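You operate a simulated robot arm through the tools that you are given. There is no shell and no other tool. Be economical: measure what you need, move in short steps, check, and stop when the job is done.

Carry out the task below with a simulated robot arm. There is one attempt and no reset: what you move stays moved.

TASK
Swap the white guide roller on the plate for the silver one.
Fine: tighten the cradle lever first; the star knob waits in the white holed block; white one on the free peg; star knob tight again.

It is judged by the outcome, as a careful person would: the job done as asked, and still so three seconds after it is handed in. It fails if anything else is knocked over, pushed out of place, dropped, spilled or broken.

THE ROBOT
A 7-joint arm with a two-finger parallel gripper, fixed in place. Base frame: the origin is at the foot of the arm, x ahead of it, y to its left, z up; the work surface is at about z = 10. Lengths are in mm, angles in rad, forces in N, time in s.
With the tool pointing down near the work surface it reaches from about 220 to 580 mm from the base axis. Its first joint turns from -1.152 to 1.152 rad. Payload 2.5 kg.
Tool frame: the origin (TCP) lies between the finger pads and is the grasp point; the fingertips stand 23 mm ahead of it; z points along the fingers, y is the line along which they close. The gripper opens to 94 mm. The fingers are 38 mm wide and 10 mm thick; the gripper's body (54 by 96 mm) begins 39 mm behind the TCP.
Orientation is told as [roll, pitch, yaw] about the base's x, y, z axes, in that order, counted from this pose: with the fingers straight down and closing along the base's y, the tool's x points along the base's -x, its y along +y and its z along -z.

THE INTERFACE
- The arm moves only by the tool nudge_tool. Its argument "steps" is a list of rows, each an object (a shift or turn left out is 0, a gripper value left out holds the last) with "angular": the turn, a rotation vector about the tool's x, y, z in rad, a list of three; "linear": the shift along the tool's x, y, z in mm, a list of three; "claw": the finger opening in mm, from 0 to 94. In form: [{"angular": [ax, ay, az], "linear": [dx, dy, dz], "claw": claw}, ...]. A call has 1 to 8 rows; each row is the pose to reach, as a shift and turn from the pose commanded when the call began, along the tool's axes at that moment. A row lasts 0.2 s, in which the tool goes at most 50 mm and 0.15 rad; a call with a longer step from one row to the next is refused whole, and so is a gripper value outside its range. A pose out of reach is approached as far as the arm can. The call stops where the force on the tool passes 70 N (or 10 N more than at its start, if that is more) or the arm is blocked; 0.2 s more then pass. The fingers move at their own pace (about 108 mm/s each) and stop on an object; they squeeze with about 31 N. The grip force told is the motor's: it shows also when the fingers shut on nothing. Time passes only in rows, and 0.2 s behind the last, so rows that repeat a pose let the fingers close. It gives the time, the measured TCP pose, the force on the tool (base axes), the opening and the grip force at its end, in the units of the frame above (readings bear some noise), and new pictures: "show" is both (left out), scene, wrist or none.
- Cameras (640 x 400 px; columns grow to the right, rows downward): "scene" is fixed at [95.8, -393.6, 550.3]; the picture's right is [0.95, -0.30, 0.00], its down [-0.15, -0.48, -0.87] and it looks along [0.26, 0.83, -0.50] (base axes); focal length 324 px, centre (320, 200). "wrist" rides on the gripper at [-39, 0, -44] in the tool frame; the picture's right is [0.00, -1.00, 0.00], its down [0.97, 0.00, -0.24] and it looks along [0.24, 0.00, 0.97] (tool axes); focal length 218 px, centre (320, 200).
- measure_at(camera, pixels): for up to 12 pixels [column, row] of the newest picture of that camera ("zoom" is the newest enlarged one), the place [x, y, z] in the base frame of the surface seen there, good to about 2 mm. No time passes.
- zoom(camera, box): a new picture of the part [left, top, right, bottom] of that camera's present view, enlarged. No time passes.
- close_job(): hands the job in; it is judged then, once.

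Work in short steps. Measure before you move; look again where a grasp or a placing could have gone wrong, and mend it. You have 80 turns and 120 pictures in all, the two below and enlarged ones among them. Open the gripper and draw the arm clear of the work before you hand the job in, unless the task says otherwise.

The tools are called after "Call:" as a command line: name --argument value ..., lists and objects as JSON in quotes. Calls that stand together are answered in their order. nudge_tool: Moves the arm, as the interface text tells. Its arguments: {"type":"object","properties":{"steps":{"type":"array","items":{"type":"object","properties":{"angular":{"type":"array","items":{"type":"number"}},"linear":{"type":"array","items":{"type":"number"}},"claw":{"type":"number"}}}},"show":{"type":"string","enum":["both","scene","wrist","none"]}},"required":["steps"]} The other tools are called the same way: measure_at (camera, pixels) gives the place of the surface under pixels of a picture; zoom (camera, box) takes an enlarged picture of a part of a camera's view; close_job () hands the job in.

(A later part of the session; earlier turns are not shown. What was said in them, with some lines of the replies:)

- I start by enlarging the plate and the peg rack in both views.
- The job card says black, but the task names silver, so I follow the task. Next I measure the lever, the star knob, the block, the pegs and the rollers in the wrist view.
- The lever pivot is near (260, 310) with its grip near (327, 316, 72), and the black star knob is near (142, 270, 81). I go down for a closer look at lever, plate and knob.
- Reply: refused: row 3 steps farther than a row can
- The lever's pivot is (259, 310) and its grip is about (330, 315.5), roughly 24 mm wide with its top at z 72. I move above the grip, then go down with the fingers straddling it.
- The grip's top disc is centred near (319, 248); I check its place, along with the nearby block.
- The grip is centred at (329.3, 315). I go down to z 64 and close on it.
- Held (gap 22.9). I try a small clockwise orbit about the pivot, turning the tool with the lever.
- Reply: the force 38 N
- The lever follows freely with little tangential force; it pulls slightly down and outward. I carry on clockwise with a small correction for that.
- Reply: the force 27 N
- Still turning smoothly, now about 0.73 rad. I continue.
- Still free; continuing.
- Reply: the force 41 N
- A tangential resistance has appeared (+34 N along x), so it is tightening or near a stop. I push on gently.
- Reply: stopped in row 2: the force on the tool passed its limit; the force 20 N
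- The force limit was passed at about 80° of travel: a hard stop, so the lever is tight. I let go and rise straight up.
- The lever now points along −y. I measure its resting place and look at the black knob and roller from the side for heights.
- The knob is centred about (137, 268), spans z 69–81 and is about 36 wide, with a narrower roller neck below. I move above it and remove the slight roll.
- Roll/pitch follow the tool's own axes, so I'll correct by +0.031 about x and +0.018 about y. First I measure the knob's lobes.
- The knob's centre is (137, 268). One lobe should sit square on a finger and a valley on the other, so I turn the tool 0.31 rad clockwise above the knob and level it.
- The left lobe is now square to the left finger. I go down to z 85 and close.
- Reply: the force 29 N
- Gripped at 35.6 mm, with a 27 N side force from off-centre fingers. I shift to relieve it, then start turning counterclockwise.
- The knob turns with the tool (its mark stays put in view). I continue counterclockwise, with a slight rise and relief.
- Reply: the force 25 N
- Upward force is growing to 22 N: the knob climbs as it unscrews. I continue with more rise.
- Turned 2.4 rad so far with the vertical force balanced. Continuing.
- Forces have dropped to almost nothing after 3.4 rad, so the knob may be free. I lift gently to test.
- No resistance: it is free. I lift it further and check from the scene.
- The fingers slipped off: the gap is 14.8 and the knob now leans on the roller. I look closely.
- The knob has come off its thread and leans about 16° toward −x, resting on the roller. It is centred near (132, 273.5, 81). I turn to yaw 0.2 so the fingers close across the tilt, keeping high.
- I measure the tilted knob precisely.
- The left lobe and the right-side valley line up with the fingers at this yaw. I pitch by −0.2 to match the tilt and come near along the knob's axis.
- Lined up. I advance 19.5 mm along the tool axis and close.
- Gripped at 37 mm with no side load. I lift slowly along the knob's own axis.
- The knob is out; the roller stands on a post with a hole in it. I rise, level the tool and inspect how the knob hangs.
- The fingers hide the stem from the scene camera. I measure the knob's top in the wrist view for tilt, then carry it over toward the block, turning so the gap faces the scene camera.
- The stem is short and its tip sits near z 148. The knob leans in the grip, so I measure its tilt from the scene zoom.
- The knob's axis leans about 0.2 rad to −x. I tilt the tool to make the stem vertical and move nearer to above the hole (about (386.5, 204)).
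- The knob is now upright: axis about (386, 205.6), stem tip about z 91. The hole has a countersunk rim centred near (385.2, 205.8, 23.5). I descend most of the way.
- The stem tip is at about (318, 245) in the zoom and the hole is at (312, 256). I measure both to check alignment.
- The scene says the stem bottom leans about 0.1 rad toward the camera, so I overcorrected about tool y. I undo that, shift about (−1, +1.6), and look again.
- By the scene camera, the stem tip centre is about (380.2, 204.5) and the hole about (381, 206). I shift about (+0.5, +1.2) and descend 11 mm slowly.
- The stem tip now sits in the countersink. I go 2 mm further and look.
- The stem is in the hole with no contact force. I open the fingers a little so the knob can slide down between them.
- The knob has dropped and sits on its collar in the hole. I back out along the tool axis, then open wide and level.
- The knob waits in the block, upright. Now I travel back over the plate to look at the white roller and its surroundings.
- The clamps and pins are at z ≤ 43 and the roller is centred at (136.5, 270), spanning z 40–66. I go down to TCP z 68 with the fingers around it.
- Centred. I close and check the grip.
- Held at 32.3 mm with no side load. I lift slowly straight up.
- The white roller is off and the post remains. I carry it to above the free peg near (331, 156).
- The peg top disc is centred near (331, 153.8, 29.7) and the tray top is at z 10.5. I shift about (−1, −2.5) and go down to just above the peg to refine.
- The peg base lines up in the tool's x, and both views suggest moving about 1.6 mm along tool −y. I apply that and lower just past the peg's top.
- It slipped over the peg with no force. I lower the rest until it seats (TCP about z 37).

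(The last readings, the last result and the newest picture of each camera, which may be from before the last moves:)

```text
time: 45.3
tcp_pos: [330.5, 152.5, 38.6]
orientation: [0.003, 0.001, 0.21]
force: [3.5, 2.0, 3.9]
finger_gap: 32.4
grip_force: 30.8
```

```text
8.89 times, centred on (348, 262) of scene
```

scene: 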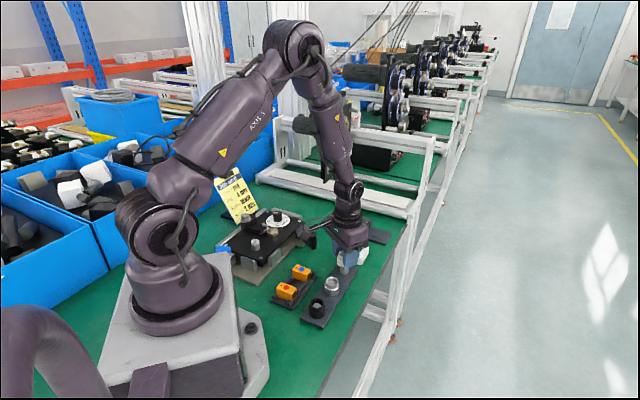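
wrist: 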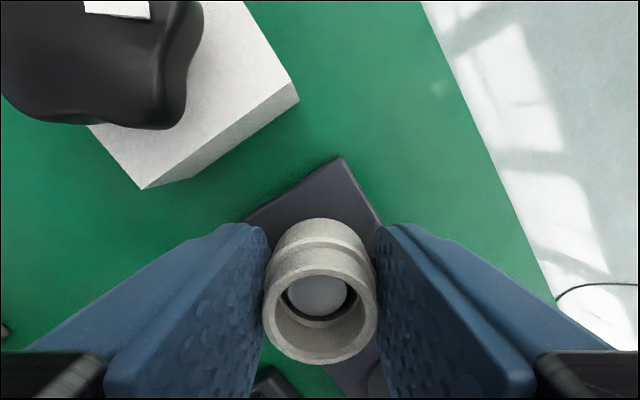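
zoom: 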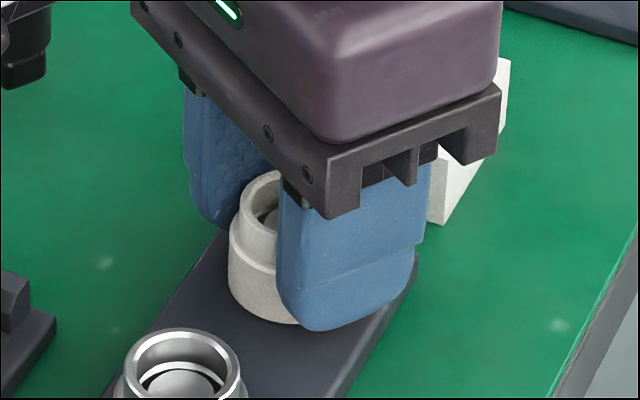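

It is seated, or within a millimetre (contact 4 N). I nudge 0.8 mm down, open slightly and rise.

Call:
nudge_tool --steps '[{"linear": [0, 0, 0.8]}, {"linear": [0, 0, 0.5], "claw": 42}, {"linear": [0, 0, 0], "claw": 50}, {"linear": [0, 0, -20], "claw": 50}, {"linear": [0, 0, -50], "claw": 50}, {"linear": [0, 0, -90], "claw": 60}, {"linear": [0, 0, -110], "claw": 70}]'

Call:
zoom --camera "scene" --box '[290, 235, 390, 330]'

```text
time: 46.9
tcp_pos: [329.7, 150.0, 147.4]
orientation: [-0.001, 0.002, 0.21]
force: [-0.6, 0.1, 0.2]
finger_gap: 69.9
grip_force: 0.0
```

scene: 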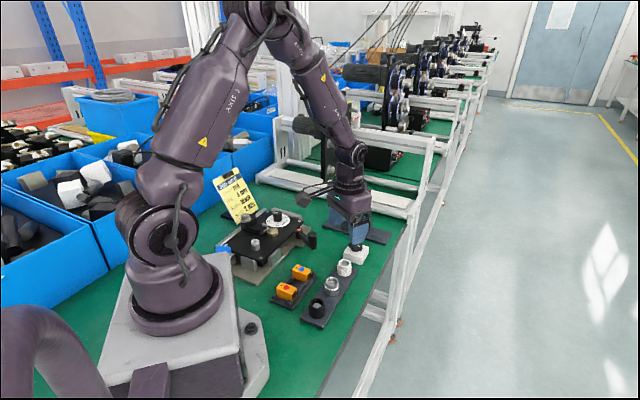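
wrist: 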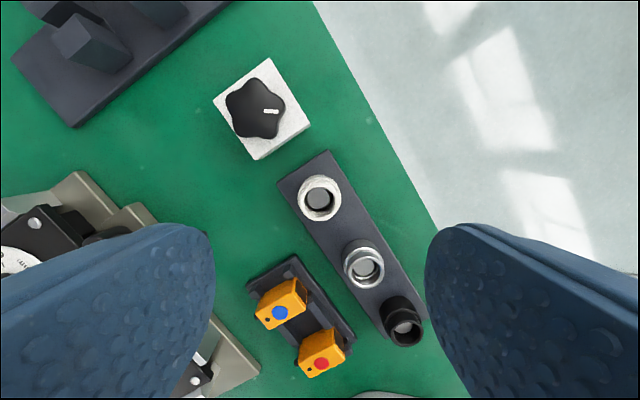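

```text
4.21 times, centred on (340, 282) of scene
```

zoom: 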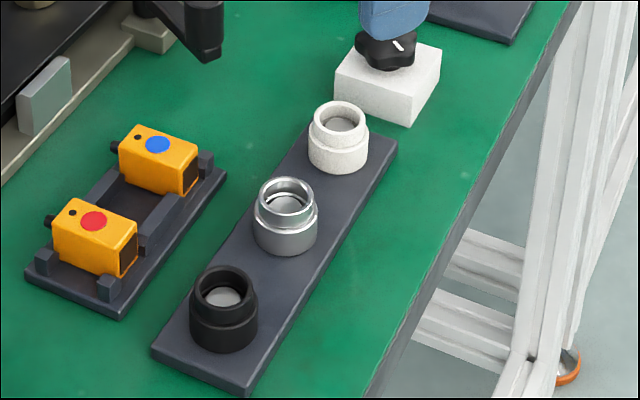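

The white roller is seated on the free peg. Next is silver; I'll close along the rack's long axis (yaw ≈ −0.8), where there is the most finger room. First I measure it.

Call:
measure_at --camera "wrist" --pixels '[[365, 268], [346, 268], [384, 266], [364, 247], [366, 284], [318, 199], [403, 326], [400, 230]]'

Call:
nudge_tool --steps '[{"linear": [15, -15, 0], "angular": [0, 0, 0.14]}, {"linear": [30, -30, 0], "angular": [0, 0, 0.28]}, {"linear": [45, -45, 0], "angular": [0, 0, 0.42]}, {"linear": [58, -56, 0], "angular": [0, 0, 0.56]}, {"linear": [58, -56, 0], "angular": [0, 0, 0.7]}, {"linear": [58, -56, 0], "angular": [0, 0, 0.85]}, {"linear": [58, -56, 0], "angular": [0, 0, 1.0]}]' --show "wrist"

```text
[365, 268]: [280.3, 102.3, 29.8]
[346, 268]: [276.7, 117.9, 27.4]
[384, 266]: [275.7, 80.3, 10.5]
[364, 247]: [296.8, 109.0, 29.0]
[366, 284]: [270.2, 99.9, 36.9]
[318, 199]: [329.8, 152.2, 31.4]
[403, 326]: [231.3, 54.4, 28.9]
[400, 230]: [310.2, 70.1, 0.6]
```

```text
time: 48.5
tcp_pos: [284.2, 84.9, 148.5]
orientation: [0.0, 0.001, -0.791]
force: [0.3, 0.4, -0.5]
finger_gap: 70.1
grip_force: 0.0
```

wrist: 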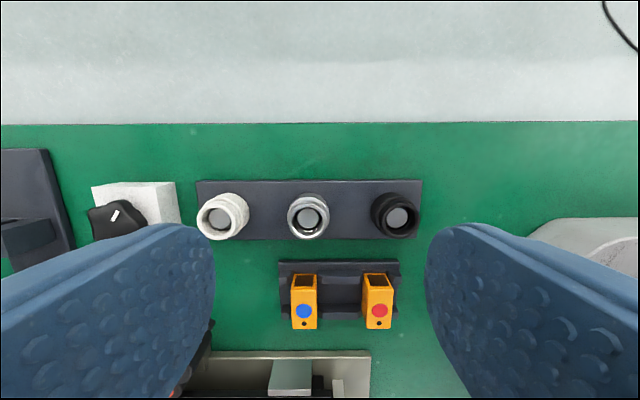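

The silver roller is at about (281, 103), the midpoint of its neighbours. I centre over it and descend to z 95 for a check.

Call:
nudge_tool --steps '[{"linear": [7, 5, 15]}, {"linear": [15.1, 10.4, 35], "claw": 54}, {"linear": [15.1, 10.4, 55]}, {"linear": [15.1, 10.4, 55]}]' --show "wrist"

```text
time: 49.5
tcp_pos: [282.7, 102.6, 93.6]
orientation: [0.0, 0.001, -0.789]
force: [0.4, -0.2, -0.1]
finger_gap: 54.2
grip_force: 0.1
```

wrist: 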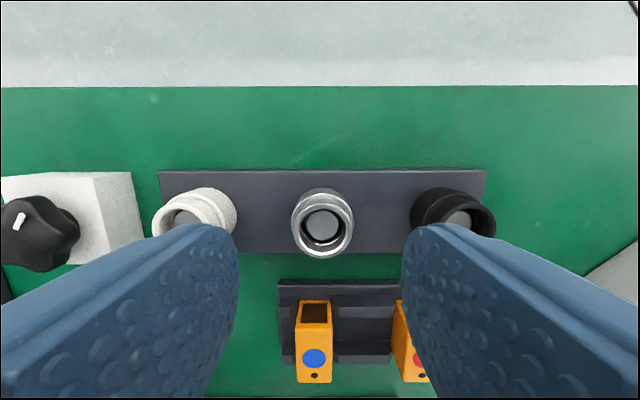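

The roller rim (322, 226) is nearly centred. I shift 1 mm and descend to z 38, then close.

Call:
nudge_tool --steps '[{"linear": [-0.5, -1, 20]}, {"linear": [-0.5, -1, 40]}, {"linear": [-0.5, -1, 55]}, {"linear": [-0.5, -1, 55], "claw": 40}, {"linear": [-0.5, -1, 55], "claw": 20}, {"linear": [-0.5, -1, 55], "claw": 20}]'

```text
time: 50.9
tcp_pos: [282.2, 103.6, 38.3]
orientation: [0.0, 0.001, -0.789]
force: [-0.7, 0.1, 0.5]
finger_gap: 32.7
grip_force: 31.1
```

scene: 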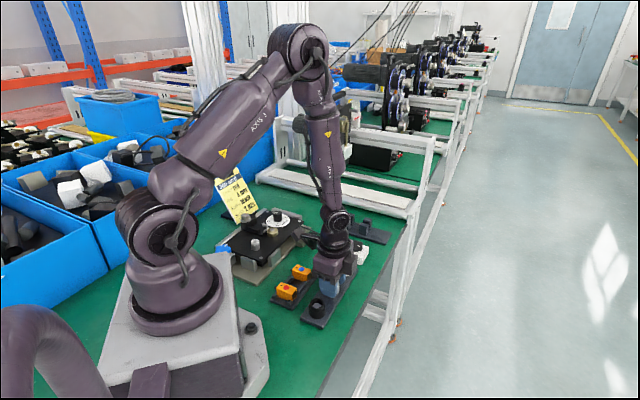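
wrist: 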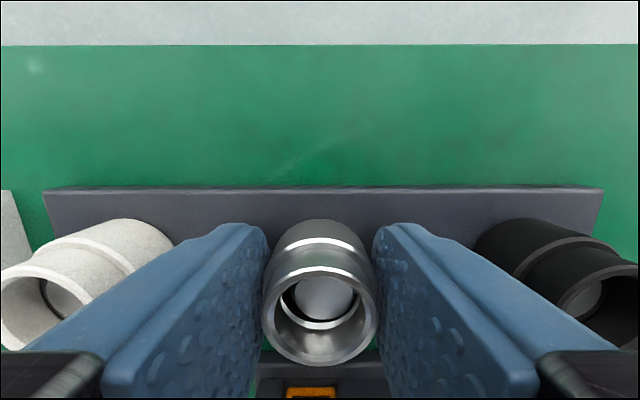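

Gripped at 32.7 mm. I lift slowly.

Call:
nudge_tool --steps '[{"linear": [0, 0, -6]}, {"linear": [0, 0, -12]}, {"linear": [0, 0, -20]}, {"linear": [0, 0, -30]}, {"linear": [0, 0, -50]}, {"linear": [0, 0, -75]}, {"linear": [0, 0, -100]}, {"linear": [0, 0, -118]}]'

```text
time: 52.7
tcp_pos: [282.3, 102.4, 156.3]
orientation: [-0.003, 0.002, -0.788]
force: [-0.4, -0.2, -0.3]
finger_gap: 32.7
grip_force: 31.0
```

scene: 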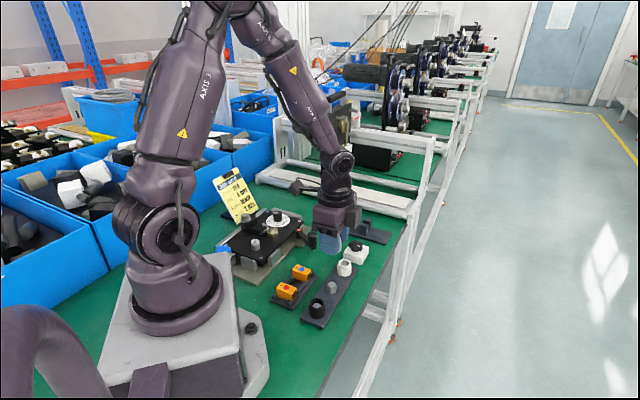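
wrist: 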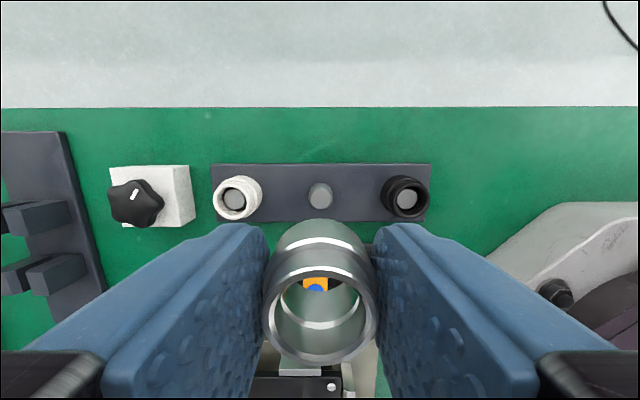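

Lifted cleanly. I carry it to above the plate post at (136.5, 270).

Call:
nudge_tool --steps '[{"linear": [35, 2, 0]}, {"linear": [78, 5, 0]}, {"linear": [122, 8, 0]}, {"linear": [166, 11, 0]}, {"linear": [204, 14, 0]}, {"linear": [221.6, 14.9, 20]}, {"linear": [221.6, 14.9, 40]}, {"linear": [221.6, 14.9, 40]}]'

Call:
zoom --camera "wrist" --box '[260, 160, 380, 250]'

```text
time: 54.5
tcp_pos: [135.7, 269.7, 116.8]
orientation: [0.0, 0.001, -0.789]
force: [0.2, 0.0, -1.2]
finger_gap: 32.4
grip_force: 30.7
```

scene: 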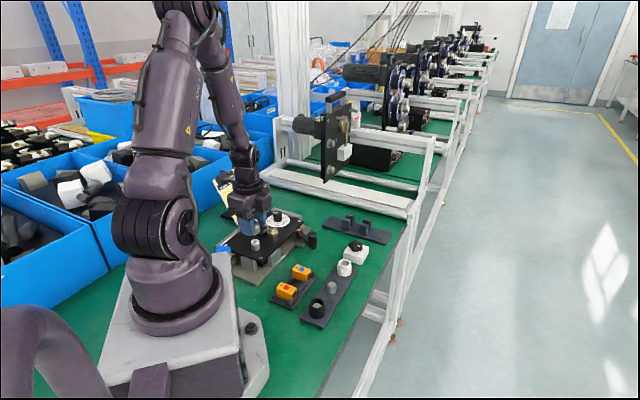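
wrist: 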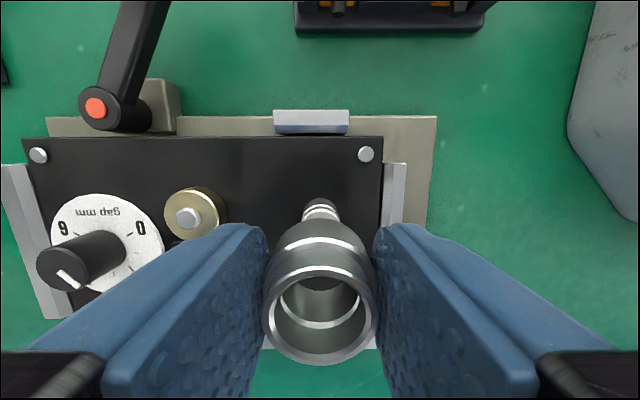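

```text
4.44 times, centred on (320, 205) of wrist
```

zoom: 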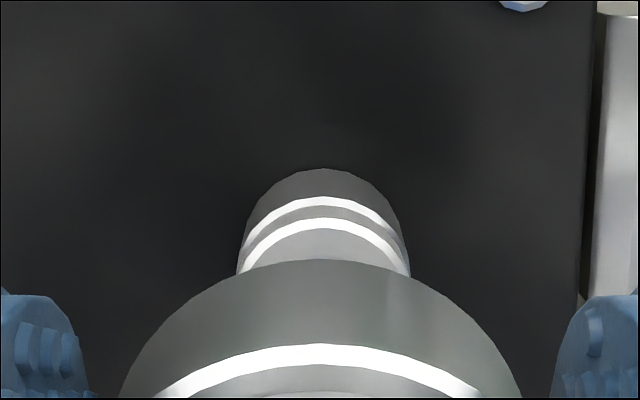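

The post is nearly centred below the roller (about 0.5 mm off). I correct and lower slowly over the post top.

Call:
nudge_tool --steps '[{"linear": [-0.6, -0.4, 12]}, {"linear": [-0.6, -0.4, 22]}, {"linear": [-0.6, -0.4, 27]}, {"linear": [-0.6, -0.4, 31]}, {"linear": [-0.6, -0.4, 35]}]' --show "wrist"

Call:
zoom --camera "scene" --box '[235, 205, 285, 255]'

```text
time: 55.7
tcp_pos: [135.4, 269.1, 81.7]
orientation: [0.001, 0.002, -0.789]
force: [-0.3, -0.8, 0.5]
finger_gap: 32.6
grip_force: 31.1
```

wrist: 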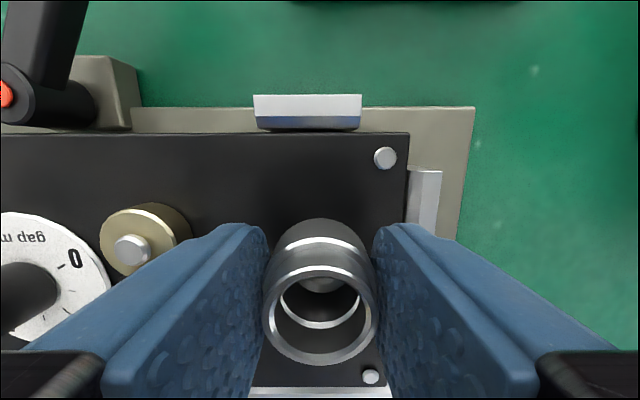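

```text
8.00 times, centred on (260, 230) of scene
```

zoom: 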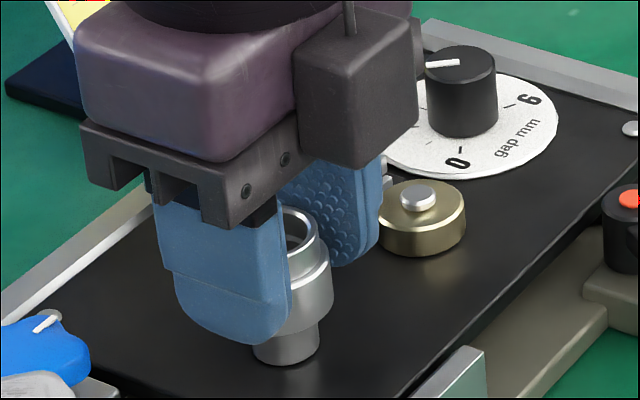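

It is over the post with no force. I lower to seat it on the plate.

Call:
nudge_tool --steps '[{"linear": [0, 0, 5]}, {"linear": [0, 0, 9]}, {"linear": [0, 0, 12]}, {"linear": [0, 0, 14]}, {"linear": [0, 0, 15]}]' --show "none"

Call:
zoom --camera "scene" --box '[235, 205, 285, 255]'

```text
time: 56.9
tcp_pos: [136.3, 269.4, 67.0]
orientation: [-0.001, 0.001, -0.789]
force: [1.7, -12.6, 5.3]
finger_gap: 32.6
grip_force: 31.1
```

```text
8.00 times, centred on (260, 230) of scene
```

zoom: 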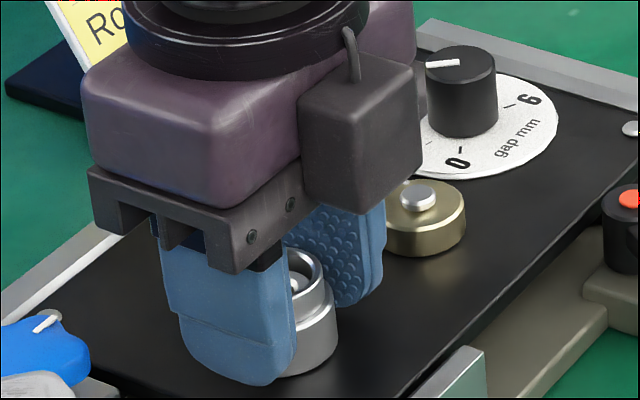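

It's seated with light contact. I open slightly and rise.

Call:
nudge_tool --steps '[{"linear": [0, 0, 0.5], "claw": 38}, {"linear": [0, 0, 0], "claw": 46}, {"linear": [0, 0, 0], "claw": 48}, {"linear": [0, 0, -25], "claw": 50}, {"linear": [0, 0, -60], "claw": 60}, {"linear": [0, 0, -100], "claw": 66}, {"linear": [0, 0, -100]}]'

Call:
zoom --camera "scene" --box '[235, 205, 285, 255]'

```text
time: 58.5
tcp_pos: [136.0, 267.8, 169.5]
orientation: [0.0, -0.001, -0.789]
force: [0.4, -0.1, -0.1]
finger_gap: 66.1
grip_force: 0.0
```

scene: 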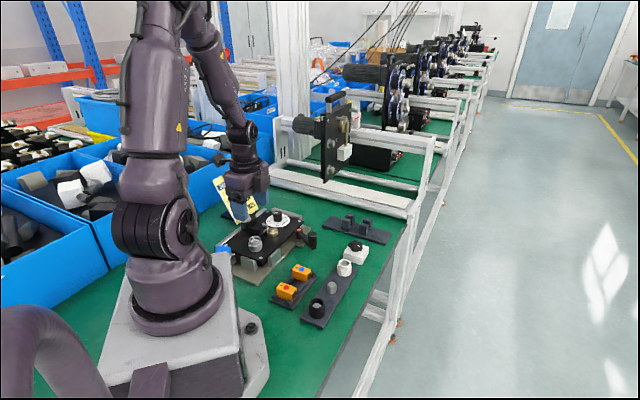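
wrist: 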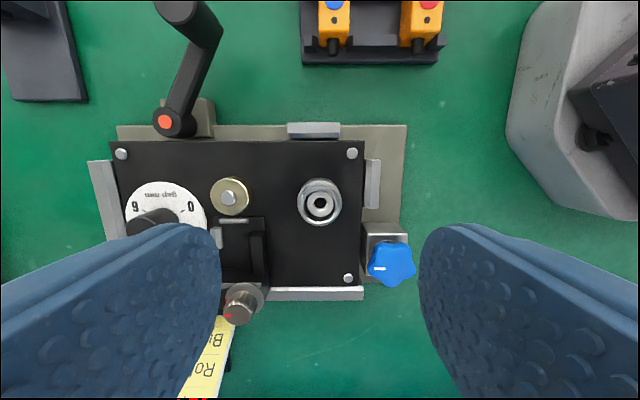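

```text
8.00 times, centred on (260, 230) of scene
```

zoom: 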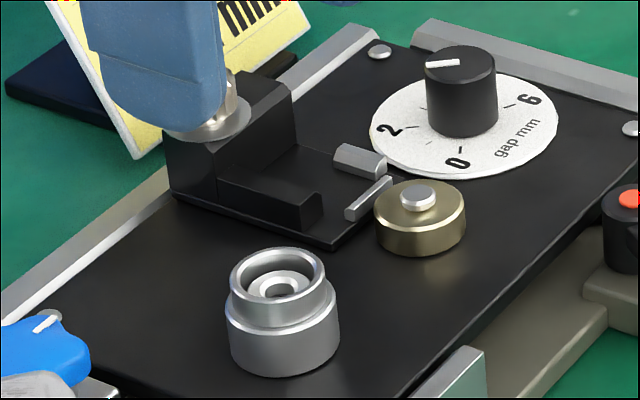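

Silver is seated flush. Now I go back for the star knob in the block, turning to yaw 1.25 on the way.

Call:
nudge_tool --steps '[{"linear": [-30, 18, 0], "angular": [0, 0, -0.14]}, {"linear": [-65, 40, 0], "angular": [0, 0, -0.28]}, {"linear": [-102, 62, 0], "angular": [0, 0, -0.42]}, {"linear": [-139, 85, 0], "angular": [0, 0, -0.56]}, {"linear": [-176, 107, 0], "angular": [0, 0, -0.7]}, {"linear": [-205, 125, 0], "angular": [0, 0, -0.84]}, {"linear": [-219.4, 133, 0], "angular": [0, 0, -0.98]}, {"linear": [-219.4, 133, 0], "angular": [0, 0, -1.12]}]' --show "none"

Call:
nudge_tool --steps '[{"linear": [0, 0, 10], "angular": [0, 0, -0.14]}, {"linear": [0, 0, 20], "angular": [0, 0, -0.28]}, {"linear": [0, 0, 30], "angular": [0, 0, -0.42]}, {"linear": [0, 0, 40], "angular": [0, 0, -0.56]}, {"linear": [0, 0, 50], "angular": [0, 0, -0.7]}, {"linear": [0, 0, 55], "angular": [0, 0, -0.84]}, {"linear": [0, 0, 55], "angular": [0, 0, -0.92]}]' --show "wrist"

Call:
zoom --camera "wrist" --box '[260, 150, 400, 280]'

```text
time: 60.3
tcp_pos: [385.0, 208.2, 166.8]
orientation: [0.001, -0.001, 0.335]
force: [0.5, 0.0, -0.6]
finger_gap: 65.6
grip_force: 0.1
```

```text
time: 61.9
tcp_pos: [385.2, 207.5, 111.6]
orientation: [0.002, 0.001, 1.254]
force: [-0.5, -0.1, -0.5]
finger_gap: 65.9
grip_force: 0.1
```

wrist: 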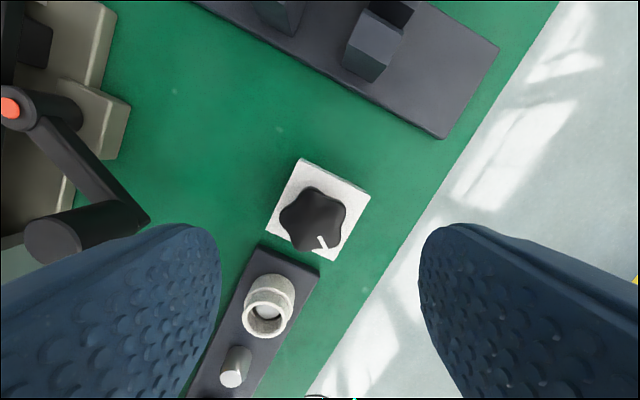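

```text
3.08 times, centred on (330, 215) of wrist
```

zoom: 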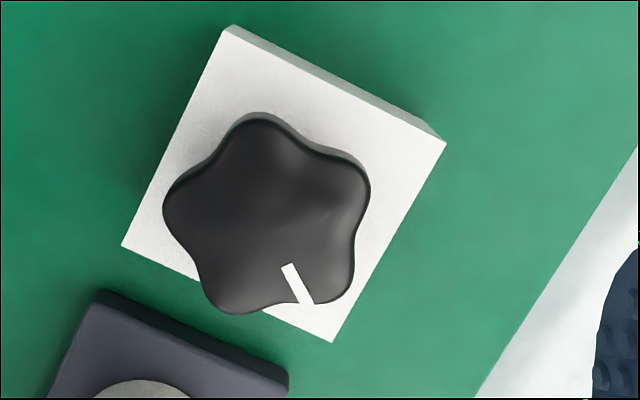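

The knob sits upright. I measure its top to centre, and turn to yaw ≈ 2.36, where the lobes align and leave plenty of clockwise travel later.

Call:
measure_at --camera "zoom" --pixels '[[268, 218], [172, 208], [258, 128], [358, 185], [340, 290], [232, 300], [222, 140], [300, 330]]'

Call:
nudge_tool --steps '[{"linear": [0.9, 3.8, 0], "angular": [0, 0, -0.14]}, {"linear": [0.9, 3.8, 0], "angular": [0, 0, -0.28]}, {"linear": [0.9, 3.8, 0], "angular": [0, 0, -0.42]}, {"linear": [0.9, 3.8, 0], "angular": [0, 0, -0.56]}, {"linear": [0.9, 3.8, 0], "angular": [0, 0, -0.7]}, {"linear": [0.9, 3.8, 0], "angular": [0, 0, -0.84]}, {"linear": [0.9, 3.8, 0], "angular": [0, 0, -0.98]}, {"linear": [0.9, 3.8, 10], "angular": [0, 0, -1.106]}]' --show "wrist"

Call:
zoom --camera "wrist" --box '[250, 150, 390, 280]'

```text
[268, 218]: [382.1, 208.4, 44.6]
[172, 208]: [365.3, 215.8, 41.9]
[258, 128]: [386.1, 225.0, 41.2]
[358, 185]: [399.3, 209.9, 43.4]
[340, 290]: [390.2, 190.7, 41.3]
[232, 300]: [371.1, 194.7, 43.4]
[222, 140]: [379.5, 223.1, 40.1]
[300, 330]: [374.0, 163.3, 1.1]
```

```text
time: 63.7
tcp_pos: [380.4, 208.1, 101.6]
orientation: [0.0, 0.0, 2.358]
force: [1.2, -0.4, 0.2]
finger_gap: 66.0
grip_force: 0.1
```

wrist: 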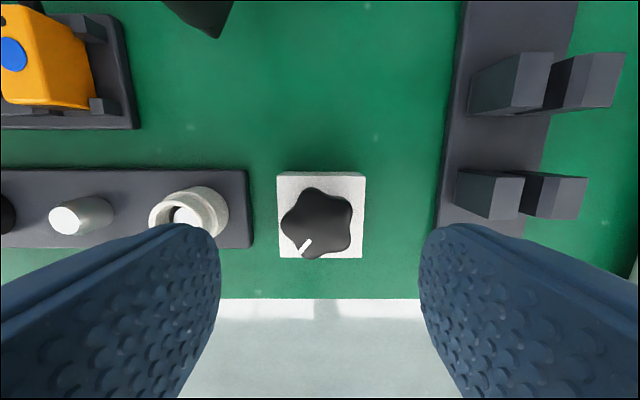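

```text
3.08 times, centred on (320, 215) of wrist
```

zoom: 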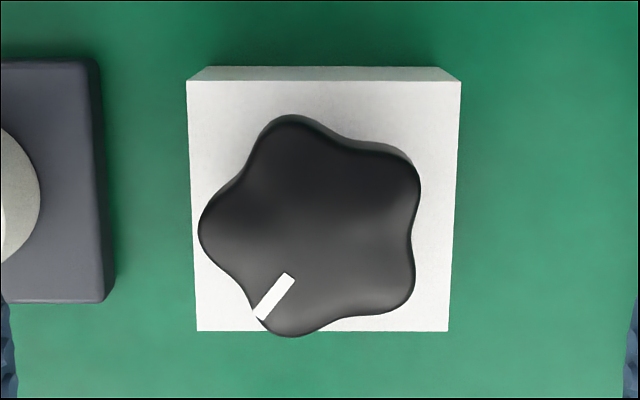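

The lobes line up (left lobe, right valley). I shift slightly, lower to TCP z 50 (tips 3 mm above the block) and close.

Call:
nudge_tool --steps '[{"linear": [-1.5, 1.2, 20]}, {"linear": [-1.5, 1.2, 40]}, {"linear": [-1.5, 1.2, 51]}, {"linear": [-1.5, 1.2, 51], "claw": 46}, {"linear": [-1.5, 1.2, 51], "claw": 40}, {"linear": [-1.5, 1.2, 51], "claw": 20}, {"linear": [-1.5, 1.2, 51], "claw": 20}]'

Call:
zoom --camera "scene" --box '[335, 225, 385, 275]'

```text
time: 65.3
tcp_pos: [378.9, 206.7, 50.7]
orientation: [0.001, -0.002, 2.358]
force: [-0.1, -0.4, 0.1]
finger_gap: 35.2
grip_force: 31.4
```

scene: 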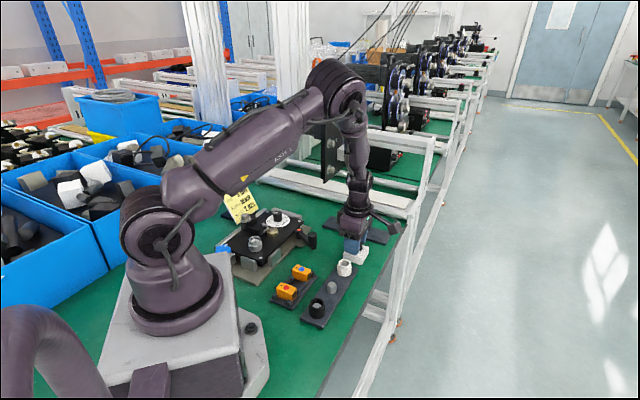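

```text
refused: no pictures are left
```

No pictures remain, so I continue by pose and force. The knob is held squarely (gap 35.2); I lift it straight out of the block.

Call:
nudge_tool --steps '[{"linear": [0, 0, -6]}, {"linear": [0, 0, -12]}, {"linear": [0, 0, -18]}, {"linear": [0, 0, -26]}, {"linear": [0, 0, -40]}, {"linear": [0, 0, -60]}, {"linear": [0, 0, -80]}, {"linear": [0, 0, -100]}]' --show "none"

```text
time: 67.1
tcp_pos: [379.1, 207.9, 150.9]
orientation: [0.0, -0.002, 2.358]
force: [0.5, 0.3, -0.8]
finger_gap: 35.6
grip_force: 30.6
no pictures are left
```

I measure lobe tips and block corners once more on the last enlarged picture, to fix the knob axis relative to the grasp.

Call:
measure_at --camera "zoom" --pixels '[[207, 230], [289, 124], [412, 184], [403, 288], [293, 326], [312, 228], [322, 231], [192, 85], [455, 87], [444, 326], [201, 326]]'

```text
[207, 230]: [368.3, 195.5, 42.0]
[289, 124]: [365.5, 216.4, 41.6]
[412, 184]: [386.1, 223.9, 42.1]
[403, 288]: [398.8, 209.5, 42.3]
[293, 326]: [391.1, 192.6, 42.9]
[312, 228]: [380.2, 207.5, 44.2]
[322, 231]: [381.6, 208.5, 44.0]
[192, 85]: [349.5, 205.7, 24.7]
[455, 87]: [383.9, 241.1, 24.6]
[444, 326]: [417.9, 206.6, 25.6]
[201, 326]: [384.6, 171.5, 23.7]
```

The knob's axis is about (+2.2, −1.0) mm from the TCP in the tool frame. I carry it to over the post at about (135.8, 269.5), allowing for that offset.

Call:
nudge_tool --steps '[{"linear": [-25, 15, 0]}, {"linear": [-58, 34, 0]}, {"linear": [-95, 56, 0]}, {"linear": [-132, 78, 0]}, {"linear": [-169, 100, 0]}, {"linear": [-200, 118, 0]}, {"linear": [-218.1, 129.1, 5]}, {"linear": [-218.1, 129.1, 30]}]' --show "none"

```text
time: 68.9
tcp_pos: [132.2, 272.7, 123.6]
orientation: [0.0, -0.003, 2.357]
force: [0.2, 0.1, 0.2]
finger_gap: 35.6
grip_force: 31.3
no pictures are left
```

Call:
nudge_tool --steps '[{"linear": [0, 0, 10]}, {"linear": [0, 0, 18]}, {"linear": [0, 0, 18]}]' --show "none"

```text
time: 69.7
tcp_pos: [132.8, 272.2, 104.0]
orientation: [0.001, -0.001, 2.357]
force: [0.8, 0.0, 0.2]
finger_gap: 35.6
grip_force: 30.7
no pictures are left
```

Readings average (132.5, 272.4), so I shift about (+0.8, −1.6) and go down slowly, watching the contact height.

Call:
nudge_tool --steps '[{"linear": [1.7, 0.6, 0]}, {"linear": [1.7, 0.6, 3]}, {"linear": [1.7, 0.6, 5]}, {"linear": [1.7, 0.6, 7]}, {"linear": [1.7, 0.6, 8.5]}]' --show "none"

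```text
time: 70.9
tcp_pos: [134.5, 270.2, 95.3]
orientation: [-0.002, -0.002, 2.36]
force: [-4.9, 3.3, 4.7]
finger_gap: 35.4
grip_force: 30.8
no pictures are left
```

Light contact at z 95, past the post top, with a small side force toward (−x, +y). I give way to it and lower a bit more.

Call:
nudge_tool --steps '[{"linear": [-0.6, 0, 0]}, {"linear": [-0.6, 0, 1]}, {"linear": [-0.6, 0, 2]}]' --show "none"

```text
time: 71.7
tcp_pos: [133.4, 269.5, 92.2]
orientation: [-0.003, -0.005, 2.36]
force: [-8.5, 16.6, -0.5]
finger_gap: 35.4
grip_force: 31.3
no pictures are left
```

Now in the hole (no vertical force, 19 N sideways). I shift about (−0.5, +1) and lower 1.5 mm.

Call:
nudge_tool --steps '[{"linear": [-1.1, -0.4, 0]}, {"linear": [-1.1, -0.4, 0.8]}, {"linear": [-1.1, -0.4, 1.5]}]' --show "none"

```text
time: 72.5
tcp_pos: [132.5, 270.4, 92.0]
orientation: [-0.001, -0.002, 2.359]
force: [-3.8, 11.1, 10.4]
finger_gap: 35.3
grip_force: 30.8
no pictures are left
5 turns are left
```

Vertical contact at z 92 is the thread start. Few turns remain, so I screw clockwise now, orbiting about the estimated axis and feeding downward.

Call:
nudge_tool --steps '[{"linear": [-0.6, -0.7, 0.3], "angular": [0, 0, 0.149]}, {"linear": [-0.7, -1.1, 0.5], "angular": [0, 0, 0.298]}, {"linear": [-0.7, -1.6, 0.7], "angular": [0, 0, 0.447]}, {"linear": [-0.6, -2.0, 0.9], "angular": [0, 0, 0.596]}, {"linear": [-0.5, -2.4, 1.1], "angular": [0, 0, 0.745]}, {"linear": [-0.3, -2.8, 1.3], "angular": [0, 0, 0.894]}, {"linear": [0, -3.2, 1.5], "angular": [0, 0, 1.043]}, {"linear": [0.3, -3.5, 1.7], "angular": [0, 0, 1.192]}]' --show "none"

```text
time: 74.3
tcp_pos: [135.9, 271.8, 88.8]
orientation: [-0.002, 0.004, 1.164]
force: [0.7, -8.5, 21.5]
finger_gap: 35.3
grip_force: 31.1
no pictures are left
4 turns are left
```

z is down to 88.8 with 21 N of upward reaction and little side load. I continue clockwise.

Call:
nudge_tool --steps '[{"linear": [0.3, -0.6, 0], "angular": [0, 0, 0.149]}, {"linear": [0.2, -1.1, 0.1], "angular": [0, 0, 0.298]}, {"linear": [0.2, -1.5, 0.3], "angular": [0, 0, 0.447]}, {"linear": [0.3, -1.9, 0.5], "angular": [0, 0, 0.596]}, {"linear": [0.4, -2.3, 0.7], "angular": [0, 0, 0.745]}, {"linear": [0.6, -2.7, 0.9], "angular": [0, 0, 0.894]}, {"linear": [0.8, -3.1, 1.0], "angular": [0, 0, 1.043]}, {"linear": [1.1, -3.4, 1.1], "angular": [0, 0, 1.192]}]' --show "none"

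```text
time: 76.1
tcp_pos: [138.0, 269.9, 86.3]
orientation: [-0.007, 0.007, -0.027]
force: [-18.9, -12.8, 5.9]
finger_gap: 35.5
grip_force: 31.0
no pictures are left
3 turns are left
```

z 86.3 after 2.4 rad, still moving with modest load. I relieve the side force and turn the last stretch until tight.

Call:
nudge_tool --steps '[{"linear": [0.8, -1.1, 0], "angular": [0, 0, 0.149]}, {"linear": [0.8, -1.6, 0.2], "angular": [0, 0, 0.298]}, {"linear": [0.8, -2.0, 0.4], "angular": [0, 0, 0.447]}, {"linear": [0.8, -2.4, 0.6], "angular": [0, 0, 0.596]}, {"linear": [0.9, -2.8, 0.8], "angular": [0, 0, 0.745]}, {"linear": [1.1, -3.2, 0.9], "angular": [0, 0, 0.894]}, {"linear": [1.3, -3.5, 1.0], "angular": [0, 0, 1.043]}, {"linear": [1.6, -3.8, 1.0], "angular": [0, 0, 1.192]}]' --show "none"

```text
time: 77.9
tcp_pos: [137.1, 264.8, 86.6]
orientation: [-0.005, -0.004, -1.22]
force: [-14.8, -18.9, 18.4]
finger_gap: 35.4
grip_force: 31.5
no pictures are left
2 turns are left
```

The knob has stopped descending (z 86.5, its original seated height) while my downward feed now builds force: it is bottomed. I ease the side load, give a last small clockwise turn, then open and rise clear.

Call:
nudge_tool --steps '[{"linear": [-0.7, -1.1, 0]}, {"linear": [-0.8, -1.5, 0], "angular": [0, 0, 0.14]}, {"linear": [-0.9, -1.9, 0], "angular": [0, 0, 0.27]}, {"linear": [-0.9, -1.9, 0], "angular": [0, 0, 0.27], "claw": 62}, {"linear": [-0.9, -1.9, 0], "angular": [0, 0, 0.27], "claw": 66}, {"linear": [-0.9, -1.9, -44], "angular": [0, 0, 0.27], "claw": 66}, {"linear": [-0.9, -1.9, -90], "angular": [0, 0, 0.27], "claw": 66}, {"linear": [-0.9, -1.9, -135], "angular": [0, 0, 0.27], "claw": 66}]' --show "none"

```text
time: 79.7
tcp_pos: [136.9, 266.6, 223.6]
orientation: [-0.001, 0.001, -1.491]
force: [0.1, -0.9, -0.2]
finger_gap: 65.8
grip_force: 0.1
no pictures are left
1 turns are left
```

The gripper is open and clear at z 224, so I hand the job in.

Call:
close_job

```text
The job is handed in.
```

I handed in the swap with the silver roller on the plate and the white one on the free peg. I could not see the star knob's final tightness, because the pictures ran out before I refitted it.

- **Cradle lever:** I turned it clockwise about 80° to a hard stop before touching anything else.
- **Star knob off:** It slipped from the fingers during removal and ended up leaning on the roller. I picked it up again and stood it in the white holed block.
- **Rollers:** The last pictures show the white one on the free peg and the silver one seated on the plate post.
- **Star knob on:** I screwed it back by force and position readings alone, turning it about 3.8 rad. It stopped going down at about its original height. I never felt a clear turning stop, so it may have slipped in the fingers at the end.
- **Job card:** It says black for the roller; I fitted silver as you asked.
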